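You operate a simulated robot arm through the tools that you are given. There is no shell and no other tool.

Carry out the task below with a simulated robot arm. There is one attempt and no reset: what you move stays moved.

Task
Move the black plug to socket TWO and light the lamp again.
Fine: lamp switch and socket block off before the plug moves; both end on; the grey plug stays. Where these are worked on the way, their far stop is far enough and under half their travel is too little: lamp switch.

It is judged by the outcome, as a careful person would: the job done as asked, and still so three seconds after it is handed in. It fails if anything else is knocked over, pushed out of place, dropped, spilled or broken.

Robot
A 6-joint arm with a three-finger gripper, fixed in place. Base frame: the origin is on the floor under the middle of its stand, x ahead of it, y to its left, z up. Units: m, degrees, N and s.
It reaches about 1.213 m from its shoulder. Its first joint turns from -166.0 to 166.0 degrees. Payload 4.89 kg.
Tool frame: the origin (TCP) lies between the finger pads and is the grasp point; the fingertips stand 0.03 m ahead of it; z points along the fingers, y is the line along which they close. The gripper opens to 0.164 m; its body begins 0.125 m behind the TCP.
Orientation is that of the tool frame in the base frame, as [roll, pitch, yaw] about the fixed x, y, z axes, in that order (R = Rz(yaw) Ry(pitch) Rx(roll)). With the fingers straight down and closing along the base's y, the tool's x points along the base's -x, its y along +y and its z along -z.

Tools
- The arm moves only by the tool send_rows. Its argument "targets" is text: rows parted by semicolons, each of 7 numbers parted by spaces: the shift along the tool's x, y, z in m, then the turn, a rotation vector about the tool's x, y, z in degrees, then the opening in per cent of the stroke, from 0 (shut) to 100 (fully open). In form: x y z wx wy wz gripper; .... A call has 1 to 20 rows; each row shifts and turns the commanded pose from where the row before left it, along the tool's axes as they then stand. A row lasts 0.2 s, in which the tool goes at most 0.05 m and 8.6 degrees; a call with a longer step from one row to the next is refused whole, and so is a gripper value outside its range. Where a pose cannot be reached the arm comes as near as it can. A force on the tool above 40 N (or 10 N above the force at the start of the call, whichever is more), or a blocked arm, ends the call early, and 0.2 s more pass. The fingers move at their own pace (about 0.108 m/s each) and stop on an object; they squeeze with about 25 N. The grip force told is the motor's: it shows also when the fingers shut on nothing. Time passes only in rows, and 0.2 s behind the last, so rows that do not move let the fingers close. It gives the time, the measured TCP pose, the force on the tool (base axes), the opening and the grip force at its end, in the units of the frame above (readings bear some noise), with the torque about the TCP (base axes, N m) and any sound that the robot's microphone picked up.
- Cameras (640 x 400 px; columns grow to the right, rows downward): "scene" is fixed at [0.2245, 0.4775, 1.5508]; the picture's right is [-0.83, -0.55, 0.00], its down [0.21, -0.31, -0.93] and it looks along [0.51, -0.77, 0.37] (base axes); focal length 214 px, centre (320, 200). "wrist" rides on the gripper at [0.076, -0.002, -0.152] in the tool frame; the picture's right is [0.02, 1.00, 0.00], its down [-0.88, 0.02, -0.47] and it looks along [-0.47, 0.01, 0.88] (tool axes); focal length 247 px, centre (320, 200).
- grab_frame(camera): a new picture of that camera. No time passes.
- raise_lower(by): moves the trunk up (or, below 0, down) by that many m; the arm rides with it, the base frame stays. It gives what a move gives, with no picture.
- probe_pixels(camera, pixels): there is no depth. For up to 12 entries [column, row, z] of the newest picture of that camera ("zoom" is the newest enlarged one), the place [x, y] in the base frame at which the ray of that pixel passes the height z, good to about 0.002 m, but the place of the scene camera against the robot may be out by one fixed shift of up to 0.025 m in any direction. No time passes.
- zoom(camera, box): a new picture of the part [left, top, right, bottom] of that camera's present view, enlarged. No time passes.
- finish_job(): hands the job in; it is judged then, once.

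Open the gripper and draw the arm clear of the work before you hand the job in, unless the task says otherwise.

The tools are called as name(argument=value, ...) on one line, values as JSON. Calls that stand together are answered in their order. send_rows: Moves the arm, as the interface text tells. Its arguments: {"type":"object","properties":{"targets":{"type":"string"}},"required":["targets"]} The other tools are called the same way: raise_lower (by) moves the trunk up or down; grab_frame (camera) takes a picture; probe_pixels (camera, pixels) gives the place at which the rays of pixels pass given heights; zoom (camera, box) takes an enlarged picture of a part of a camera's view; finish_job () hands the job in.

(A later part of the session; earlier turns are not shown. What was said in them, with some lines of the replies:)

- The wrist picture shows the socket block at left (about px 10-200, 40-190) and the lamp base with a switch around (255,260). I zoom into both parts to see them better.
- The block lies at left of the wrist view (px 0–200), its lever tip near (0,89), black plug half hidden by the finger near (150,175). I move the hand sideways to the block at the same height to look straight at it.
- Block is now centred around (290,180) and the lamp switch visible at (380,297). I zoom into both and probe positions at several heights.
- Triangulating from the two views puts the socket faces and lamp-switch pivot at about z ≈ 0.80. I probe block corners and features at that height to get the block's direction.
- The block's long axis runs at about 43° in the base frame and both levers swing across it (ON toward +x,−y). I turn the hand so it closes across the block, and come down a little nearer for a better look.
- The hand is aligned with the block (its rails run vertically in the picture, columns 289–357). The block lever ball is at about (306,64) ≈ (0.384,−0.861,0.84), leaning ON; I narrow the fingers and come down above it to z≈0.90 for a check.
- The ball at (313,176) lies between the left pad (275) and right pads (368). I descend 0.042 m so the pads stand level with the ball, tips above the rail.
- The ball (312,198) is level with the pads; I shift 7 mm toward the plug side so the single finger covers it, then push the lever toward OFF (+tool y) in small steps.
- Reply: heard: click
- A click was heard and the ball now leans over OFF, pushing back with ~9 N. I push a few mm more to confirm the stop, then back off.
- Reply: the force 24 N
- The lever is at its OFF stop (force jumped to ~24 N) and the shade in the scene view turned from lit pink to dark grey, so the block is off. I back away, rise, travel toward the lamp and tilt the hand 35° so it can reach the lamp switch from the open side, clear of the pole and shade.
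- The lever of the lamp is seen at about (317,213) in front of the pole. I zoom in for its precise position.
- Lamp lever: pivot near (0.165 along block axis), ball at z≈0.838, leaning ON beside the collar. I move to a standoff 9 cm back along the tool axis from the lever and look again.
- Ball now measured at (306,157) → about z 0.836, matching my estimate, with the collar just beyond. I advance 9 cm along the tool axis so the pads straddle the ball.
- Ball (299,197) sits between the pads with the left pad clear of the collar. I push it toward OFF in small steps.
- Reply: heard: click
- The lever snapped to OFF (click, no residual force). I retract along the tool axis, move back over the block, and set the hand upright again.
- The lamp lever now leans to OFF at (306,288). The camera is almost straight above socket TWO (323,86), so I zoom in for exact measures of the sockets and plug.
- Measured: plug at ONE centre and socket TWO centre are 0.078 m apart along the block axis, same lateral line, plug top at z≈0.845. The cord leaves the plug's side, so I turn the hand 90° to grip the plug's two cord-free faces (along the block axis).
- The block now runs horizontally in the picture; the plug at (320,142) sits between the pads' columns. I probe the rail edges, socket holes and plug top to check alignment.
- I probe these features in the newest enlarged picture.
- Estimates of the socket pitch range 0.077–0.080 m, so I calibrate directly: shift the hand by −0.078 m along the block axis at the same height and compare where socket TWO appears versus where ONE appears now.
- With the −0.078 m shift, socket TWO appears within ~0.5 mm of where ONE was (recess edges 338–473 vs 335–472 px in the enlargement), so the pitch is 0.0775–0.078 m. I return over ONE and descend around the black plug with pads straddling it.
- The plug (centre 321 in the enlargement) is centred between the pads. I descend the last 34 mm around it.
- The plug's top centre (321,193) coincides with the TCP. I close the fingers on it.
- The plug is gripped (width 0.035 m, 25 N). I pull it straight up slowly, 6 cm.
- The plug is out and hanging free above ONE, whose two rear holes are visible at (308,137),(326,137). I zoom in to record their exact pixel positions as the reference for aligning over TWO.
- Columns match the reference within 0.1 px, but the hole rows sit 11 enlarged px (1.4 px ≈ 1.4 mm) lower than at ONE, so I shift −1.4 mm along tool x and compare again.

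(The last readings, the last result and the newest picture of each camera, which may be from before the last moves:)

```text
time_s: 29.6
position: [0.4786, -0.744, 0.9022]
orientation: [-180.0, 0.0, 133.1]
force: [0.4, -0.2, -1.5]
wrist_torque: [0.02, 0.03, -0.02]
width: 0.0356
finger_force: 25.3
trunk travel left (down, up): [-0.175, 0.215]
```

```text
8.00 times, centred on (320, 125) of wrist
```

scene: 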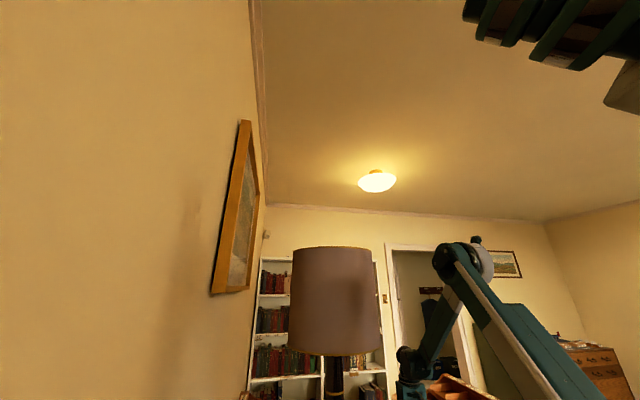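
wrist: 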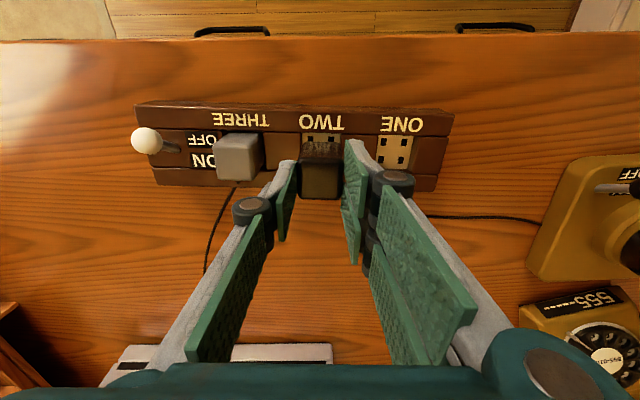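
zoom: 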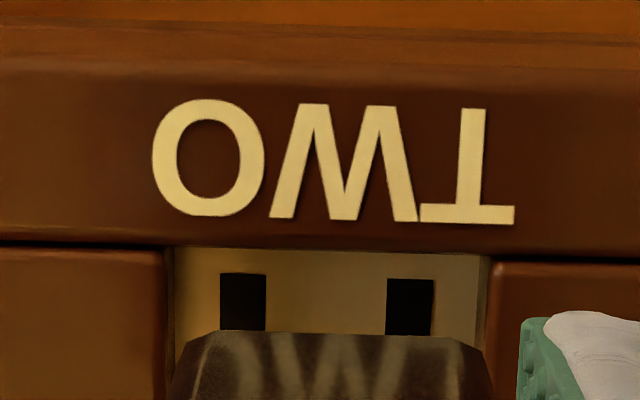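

Holes now at rows 274/280 versus reference 277/283 and columns within 0.2 px — about 0.4 mm off, well inside the fit. I apply the tiny correction and lower the plug straight down, slowly near the end.

send_rows(targets="0.0003 -0.0001 0.015 0 0 0 0;0 0 0.015 0 0 0 0;0 0 0.008 0 0 0 0;0 0 0.006 0 0 0 0;0 0 0.004 0 0 0 0;0 0 0.004 0 0 0 0;0 0 0.004 0 0 0 0;0 0 0.004 0 0 0 0;0 0 0 0 0 0 0")

zoom(camera="wrist", box=[230, 80, 410, 250])

```text
time_s: 31.6
position: [0.4796, -0.7433, 0.8433]
orientation: [-179.9, 0.1, 133.1]
force: [7.7, 7.1, 20.8]
wrist_torque: [0.24, -0.25, 0.02]
width: 0.0352
finger_force: 24.9
trunk travel left (down, up): [-0.175, 0.215]
```

```text
2.35 times, centred on (320, 165) of wrist
```

zoom: 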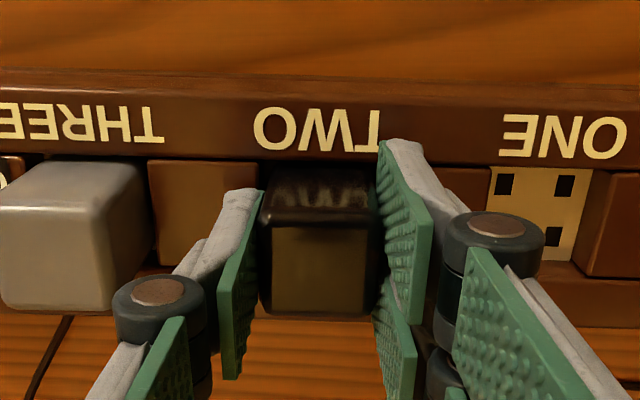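

The hand is back at grasp height (0.843) with 21 N upward and ~10 N sideways reaction. I zoom with the same box as at the grasp in ONE to compare how deep the plug sits.

zoom(camera="wrist", box=[230, 120, 410, 250])

grab_frame(camera="wrist")

```text
3.08 times, centred on (320, 185) of wrist
```

zoom: 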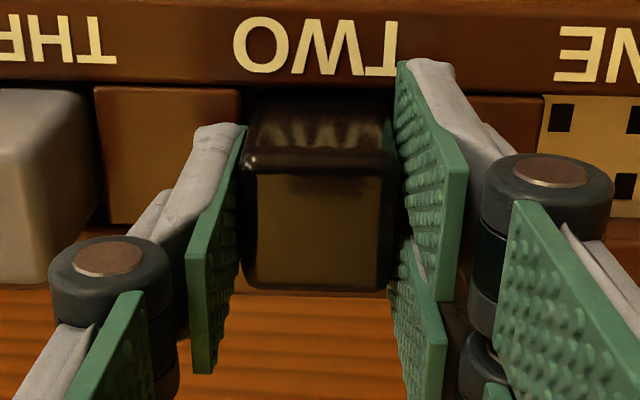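

```text
taken
```

wrist: 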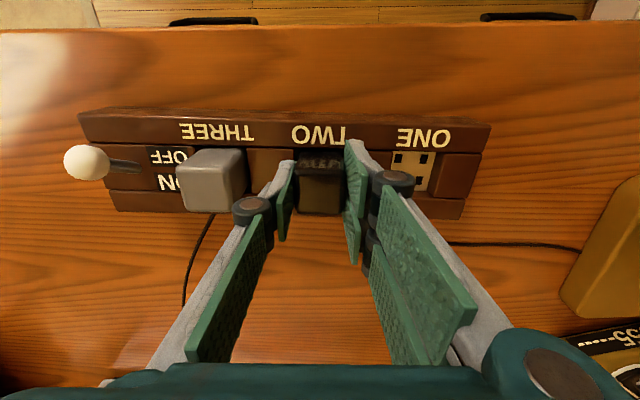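

The view is nearly identical to the seated view at ONE (filler, label rows within ~2 enlarged px), but there is a sideways load of ~10 N toward +axis. I relieve it by 1 mm along tool y and press 1 mm further to see whether the plug still goes down.

send_rows(targets="0 0.001 0 0 0 0 0;0 0 0 0 0 0 0;0 0 0.001 0 0 0 0;0 0 0 0 0 0 0")

zoom(camera="wrist", box=[230, 120, 410, 250])

```text
time_s: 32.6
position: [0.4791, -0.7446, 0.843]
orientation: [-179.9, 0.0, 133.0]
force: [4.3, 1.8, 20.7]
wrist_torque: [0.05, -0.14, 0.02]
width: 0.0356
finger_force: 24.9
trunk travel left (down, up): [-0.175, 0.215]
```

```text
3.08 times, centred on (320, 185) of wrist
```

zoom: 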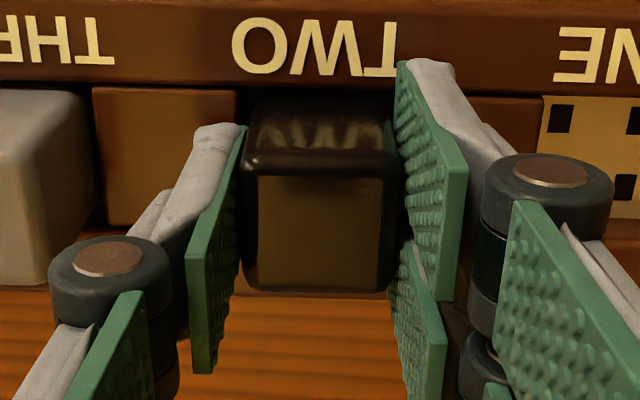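

Height is unchanged from the seated height and the side load dropped to ~4 N, so the pins are in the holes. I ease the pressure by 1.5 mm of command and open the fingers slightly to let the plug settle, then look.

send_rows(targets="0 0 -0.001 0 0 0 0;0 0 -0.0005 0 0 0 0;0 0 0 0 0 0 33;0 0 0 0 0 0 33;0 0 0 0 0 0 33")

zoom(camera="wrist", box=[230, 120, 410, 250])

```text
time_s: 33.8
position: [0.4803, -0.7433, 0.8424]
orientation: [180.0, 0.0, 133.1]
force: [0.0, -0.8, 0.3]
wrist_torque: [0.01, 0.01, 0.01]
width: 0.0542
finger_force: 0.0
trunk travel left (down, up): [-0.175, 0.215]
```

```text
3.08 times, centred on (320, 185) of wrist
```

zoom: 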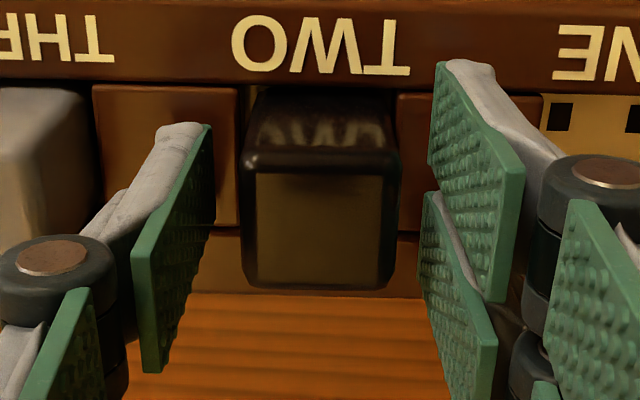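

The plug sits in TWO just as it sat in ONE (plug 243–398 within recess 238–398 px). I rise clear of it and turn the hand back 90° for the levers.

send_rows(targets="0 0 -0.015 0 0 0 33;0 0 -0.03 0 0 0 33;0 0 -0.03 0 0 0 33;0 0 -0.03 0 0 0 33;0 0 0 0 0 0 33")

grab_frame(camera="wrist")

zoom(camera="wrist", box=[160, 80, 440, 200])

```text
time_s: 35.0
position: [0.4786, -0.7455, 0.9488]
orientation: [-179.9, 0.0, 133.0]
force: [0.8, 0.7, 0.3]
wrist_torque: [-0.03, 0.0, -0.01]
width: 0.0541
finger_force: 0.2
trunk travel left (down, up): [-0.175, 0.215]
```

```text
taken
```

wrist: 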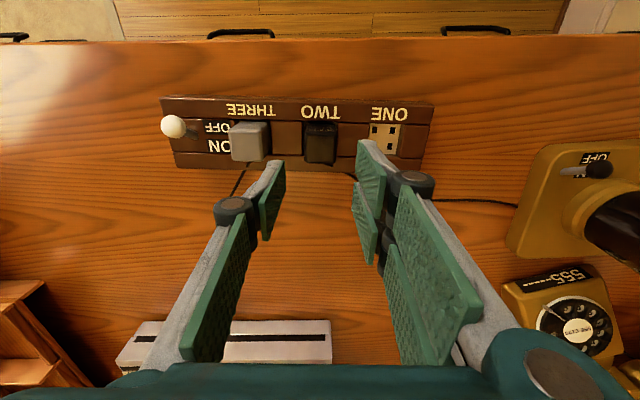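

```text
2.29 times, centred on (300, 140) of wrist
```

zoom: 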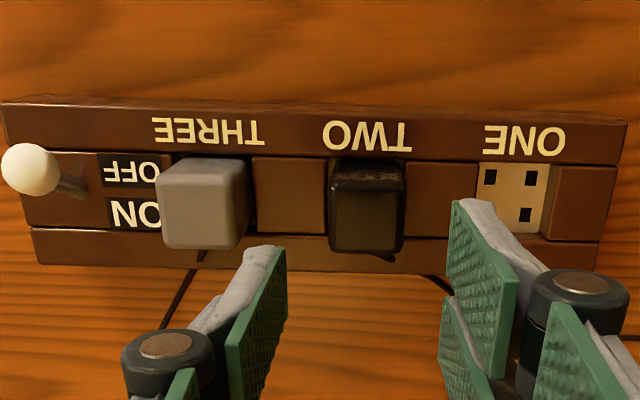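

The black plug now sits in TWO at the same level as the grey plug (far edges at rows 252 and 248 along the slightly sloping block). I rotate back and move over the block lever, ball at (174,127).

send_rows(targets="0 0 0 0 0 -8.1818 33;0 0 0 0 0 -8.1818 33;0 0 0 0 0 -8.1818 38;0 0 0 0 0 -8.1818 43;0 0 0 0 0 -8.1818 43;0 0 0 0 0 -8.1818 43;0 0 0 0 0 -8.1818 43;0 0 0 0 0 -8.1818 43;0 0 0 0 0 -8.1818 43;0 0 0 0 0 -8.1818 43;0 0 0 0 0 -8.1818 43;0.0385 0.0065 0 0 0 0 43;0.0385 0.0065 0 0 0 0 43;0.0385 0.0065 0 0 0 0 43;0.0385 0.0065 0 0 0 0 43;0 0 0.03 0 0 0 43;0 0 0.02 0 0 0 43;0 0 0 0 0 0 43")

grab_frame(camera="wrist")

zoom(camera="wrist", box=[230, 120, 410, 280])

```text
time_s: 38.8
position: [0.3502, -0.8293, 0.8987]
orientation: [-179.9, -0.1, -137.1]
force: [0.4, -0.1, 0.0]
wrist_torque: [0.03, 0.05, 0.03]
width: 0.0706
finger_force: 0.0
trunk travel left (down, up): [-0.175, 0.215]
```

```text
taken
```

wrist: 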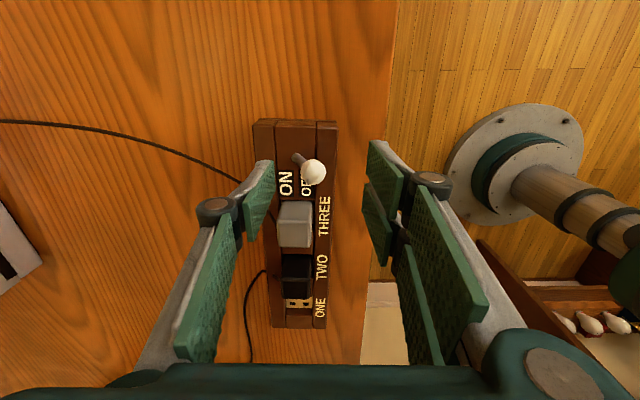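

```text
2.50 times, centred on (320, 200) of wrist
```

zoom: 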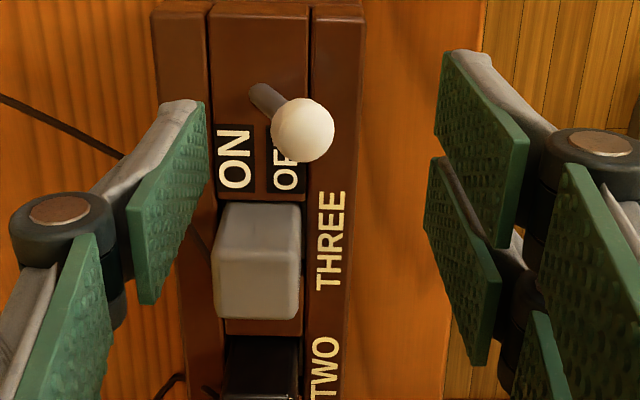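

Ball at (313,172) ≈ OFF position, between the pads. I shift 8 mm away from the grey plug, descend to lever height, and push the lever toward ON (−tool y).

send_rows(targets="0.008 0 0.021 0 0 0 43;0 0 0.021 0 0 0 43;0 -0.012 0 0 0 0 43;0 -0.012 0 0 0 0 43;0 -0.01 0 0 0 0 43;0 -0.01 0 0 0 0 43;0 -0.01 0 0 0 0 43;0 -0.01 0 0 0 0 43;0 0 0 0 0 0 43")

zoom(camera="wrist", box=[230, 120, 410, 280])

```text
time_s: 40.8
position: [0.3874, -0.8829, 0.8566]
orientation: [179.9, 0.0, -137.0]
force: [0.2, 0.1, 0.3]
wrist_torque: [-0.01, -0.04, 0.03]
width: 0.0704
finger_force: 0.1
trunk travel left (down, up): [-0.175, 0.215]
heard: click
```

```text
2.50 times, centred on (320, 200) of wrist
```

zoom: 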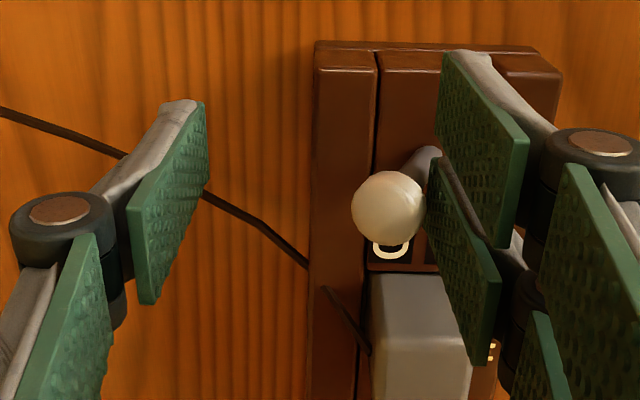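

Click heard: the lever snapped fully back to ON (ball at ON position, no residual force). I back off, rise, travel toward the lamp and tilt the hand as before, with a narrower opening.

send_rows(targets="0 0.01 0 0 0 0 43;0 0 -0.037 0 0 0 43;0 0 -0.038 0 0 0 43;-0.0395 0.0007 0 0 0 0 36;-0.0395 0.0007 0 0 0 0 30;-0.0395 0.0007 0 0 0 0 30;-0.0395 0.0007 0 0 0 0 30;-0.0395 0.0007 0 0 0 0 30;0 0 0 0 -7 0 30;0 0 0 0 -7 0 30;0 0 0 0 -7 0 30;0 0 0 0 -7 0 30;0 0 0 0 -7 0 30;-0.0337 0 0.0256 0 0 0 30;-0.0337 0 0.0256 0 0 0 30;-0.0337 0 0.0256 0 0 0 30;-0.0337 0 0.0256 0 0 0 30;-0.0337 0 0.0256 0 0 0 30;0 0 0 0 0 0 30")

grab_frame(camera="wrist")

zoom(camera="wrist", box=[230, 90, 390, 230])

grab_frame(camera="scene")

```text
time_s: 44.8
position: [0.6778, -0.5936, 0.9218]
orientation: [-179.9, 35.0, -137.0]
force: [-0.2, 0.6, -0.2]
wrist_torque: [0.04, -0.01, 0.0]
width: 0.0491
finger_force: 0.0
trunk travel left (down, up): [-0.175, 0.215]
```

```text
taken
```

wrist: 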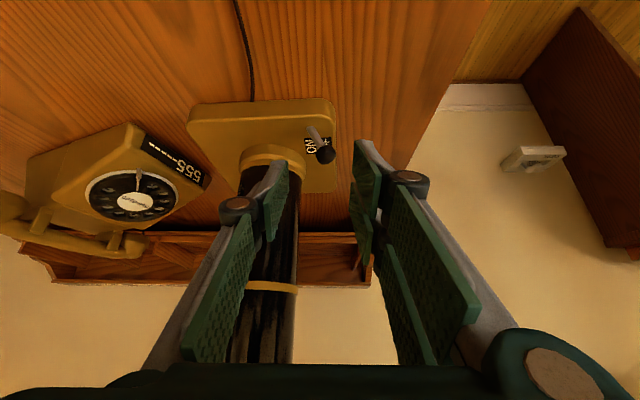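

```text
2.86 times, centred on (310, 160) of wrist
```

zoom: 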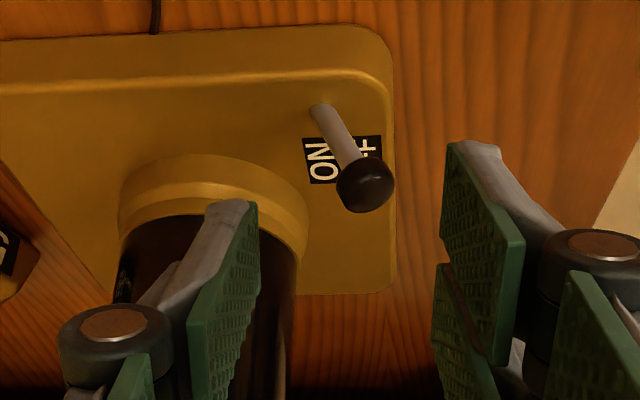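

```text
taken
```

scene: 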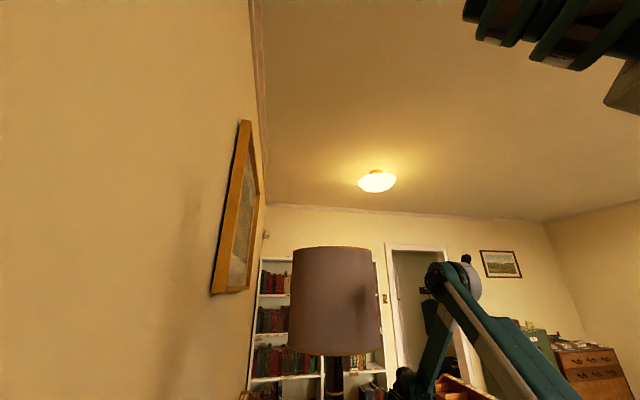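

Lamp lever ball (326,154) at its OFF position lies between the pad columns (left 250, right ~345). I advance 9 cm along the tool axis to straddle it.

send_rows(targets="0 0 0.03 0 0 0 30;0 0 0.03 0 0 0 30;0 0 0.02 0 0 0 30;0 0 0.01 0 0 0 30;0 0 0 0 0 0 30")

zoom(camera="wrist", box=[230, 110, 390, 250])

grab_frame(camera="wrist")

```text
time_s: 46.0
position: [0.7168, -0.5579, 0.8497]
orientation: [-180.0, 35.0, -137.0]
force: [-0.1, -0.1, -0.3]
wrist_torque: [0.0, -0.01, 0.02]
width: 0.0493
finger_force: 0.1
trunk travel left (down, up): [-0.175, 0.215]
```

```text
2.86 times, centred on (310, 180) of wrist
```

zoom: 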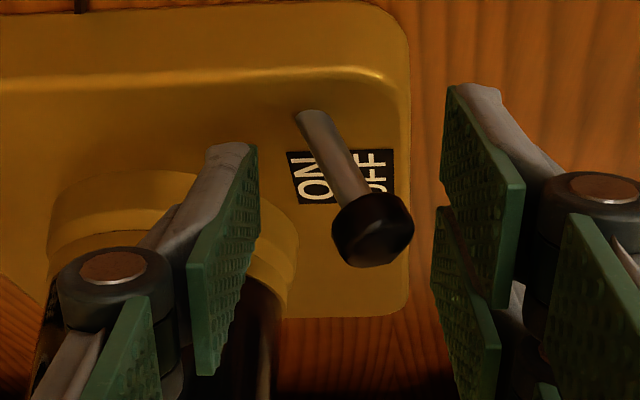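

```text
taken
```

wrist: 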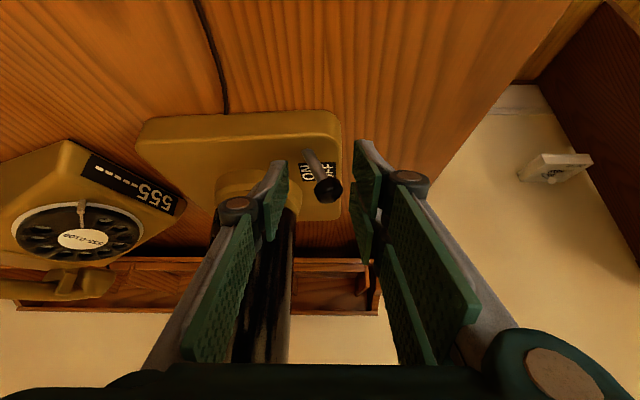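

The ball is between the pads, the tips clear of the base and collar. I push it toward ON (−tool y) in small steps.

send_rows(targets="0 -0.008 0 0 0 0 30;0 -0.008 0 0 0 0 30;0 -0.008 0 0 0 0 30;0 -0.008 0 0 0 0 30;0 -0.006 0 0 0 0 30;0 0 0 0 0 0 30")

zoom(camera="wrist", box=[230, 110, 390, 250])

grab_frame(camera="scene")

```text
time_s: 47.4
position: [0.7407, -0.586, 0.8494]
orientation: [179.9, 34.9, -137.0]
force: [-0.2, -0.1, 0.0]
wrist_torque: [0.01, -0.02, 0.01]
width: 0.049
finger_force: 0.1
trunk travel left (down, up): [-0.175, 0.215]
heard: click
```

```text
2.86 times, centred on (310, 180) of wrist
```

zoom: 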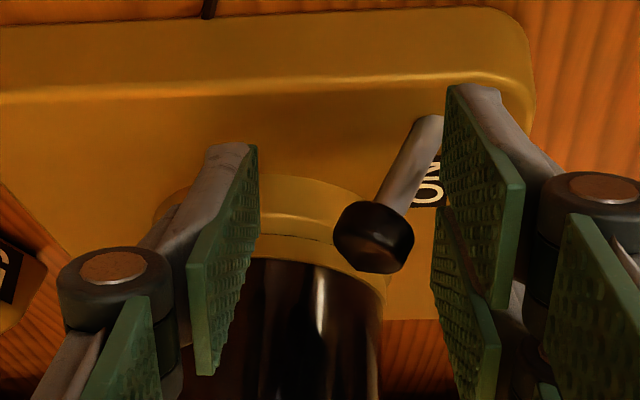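

```text
taken
```

scene: 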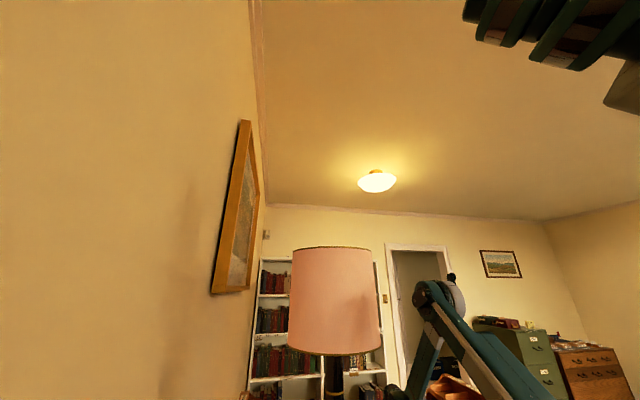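

The shade is lit pink again and the lever snapped to ON with a click. I retract along the tool axis, move clear and set the hand upright, then inspect everything.

send_rows(targets="0 0 -0.02 0 0 0 30;0 0 -0.035 0 0 0 30;0 0 -0.035 0 0 0 30;0.0247 0 -0.0344 0 0 0 43;0.0247 0 -0.0344 0 0 0 60;0.0247 0 -0.0344 0 0 0 80;0.0247 0 -0.0344 0 0 0 100;0.0247 0 -0.0344 0 0 0 100;0 0 0 0 7 0 100;0 0 0 0 7 0 100;0 0 0 0 7 0 100;0 0 0 0 7 0 100;0 0 0 0 7 0 100;0.04 0.02 -0.02 0 0 0 100;0.04 0.02 -0.02 0 0 0 100;0.04 0.02 -0.02 0 0 0 100;0 0 0 0 0 0 100")

grab_frame(camera="wrist")

zoom(camera="wrist", box=[200, 20, 400, 200])

grab_frame(camera="scene")

```text
time_s: 51.0
position: [0.4269, -0.7967, 1.0551]
orientation: [-180.0, 0.0, -137.1]
force: [-1.3, -0.2, -0.7]
wrist_torque: [0.0, -0.14, 0.0]
width: 0.1639
finger_force: 0.1
trunk travel left (down, up): [-0.175, 0.215]
```

```text
taken
```

wrist: 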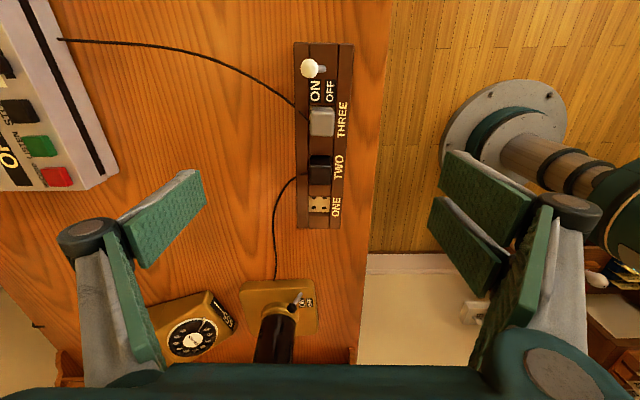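

```text
2.22 times, centred on (300, 110) of wrist
```

zoom: 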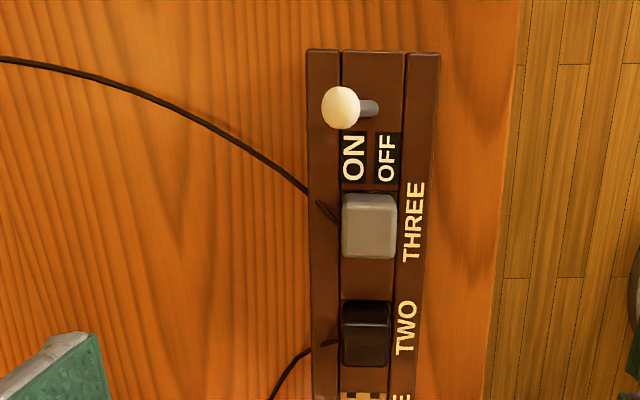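

```text
taken
```

scene: 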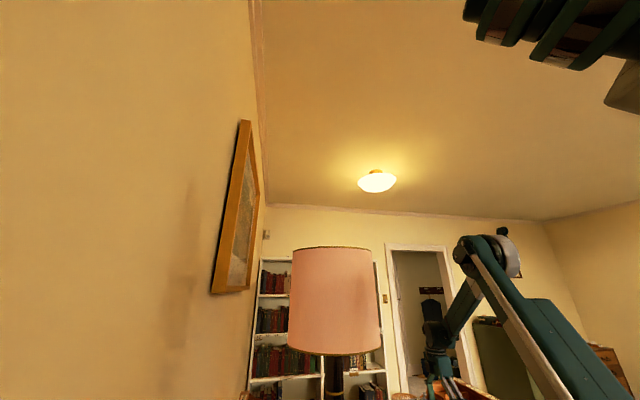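

The final view shows the black plug in TWO, the grey plug still in THREE, the block lever at ON, the lamp lever at ON, and the shade lit. The gripper is open with its tips well above the work, so I hand the job in.

finish_job()

```text
The job is handed in.
```

The black plug is now in socket TWO and the lamp is lit again.

- **Switching off:** I turned the socket block and the lamp switch off before moving the plug. The block lever went to its stop, the lamp lever snapped fully over, and the shade went dark.
- **The plug:** It moved from ONE to TWO and sits level with the grey plug. Near the end of the insertion there was about 21 N of resistance and a 10 N sideways load. I eased both before letting go.
- **Switching back on:** Both levers are back at ON; each clicked over fully. The shade is lit in the last picture.
- **Everything else:** The grey plug is still in THREE. Nothing else looked moved in the final pictures, and the open gripper is well above the desk.
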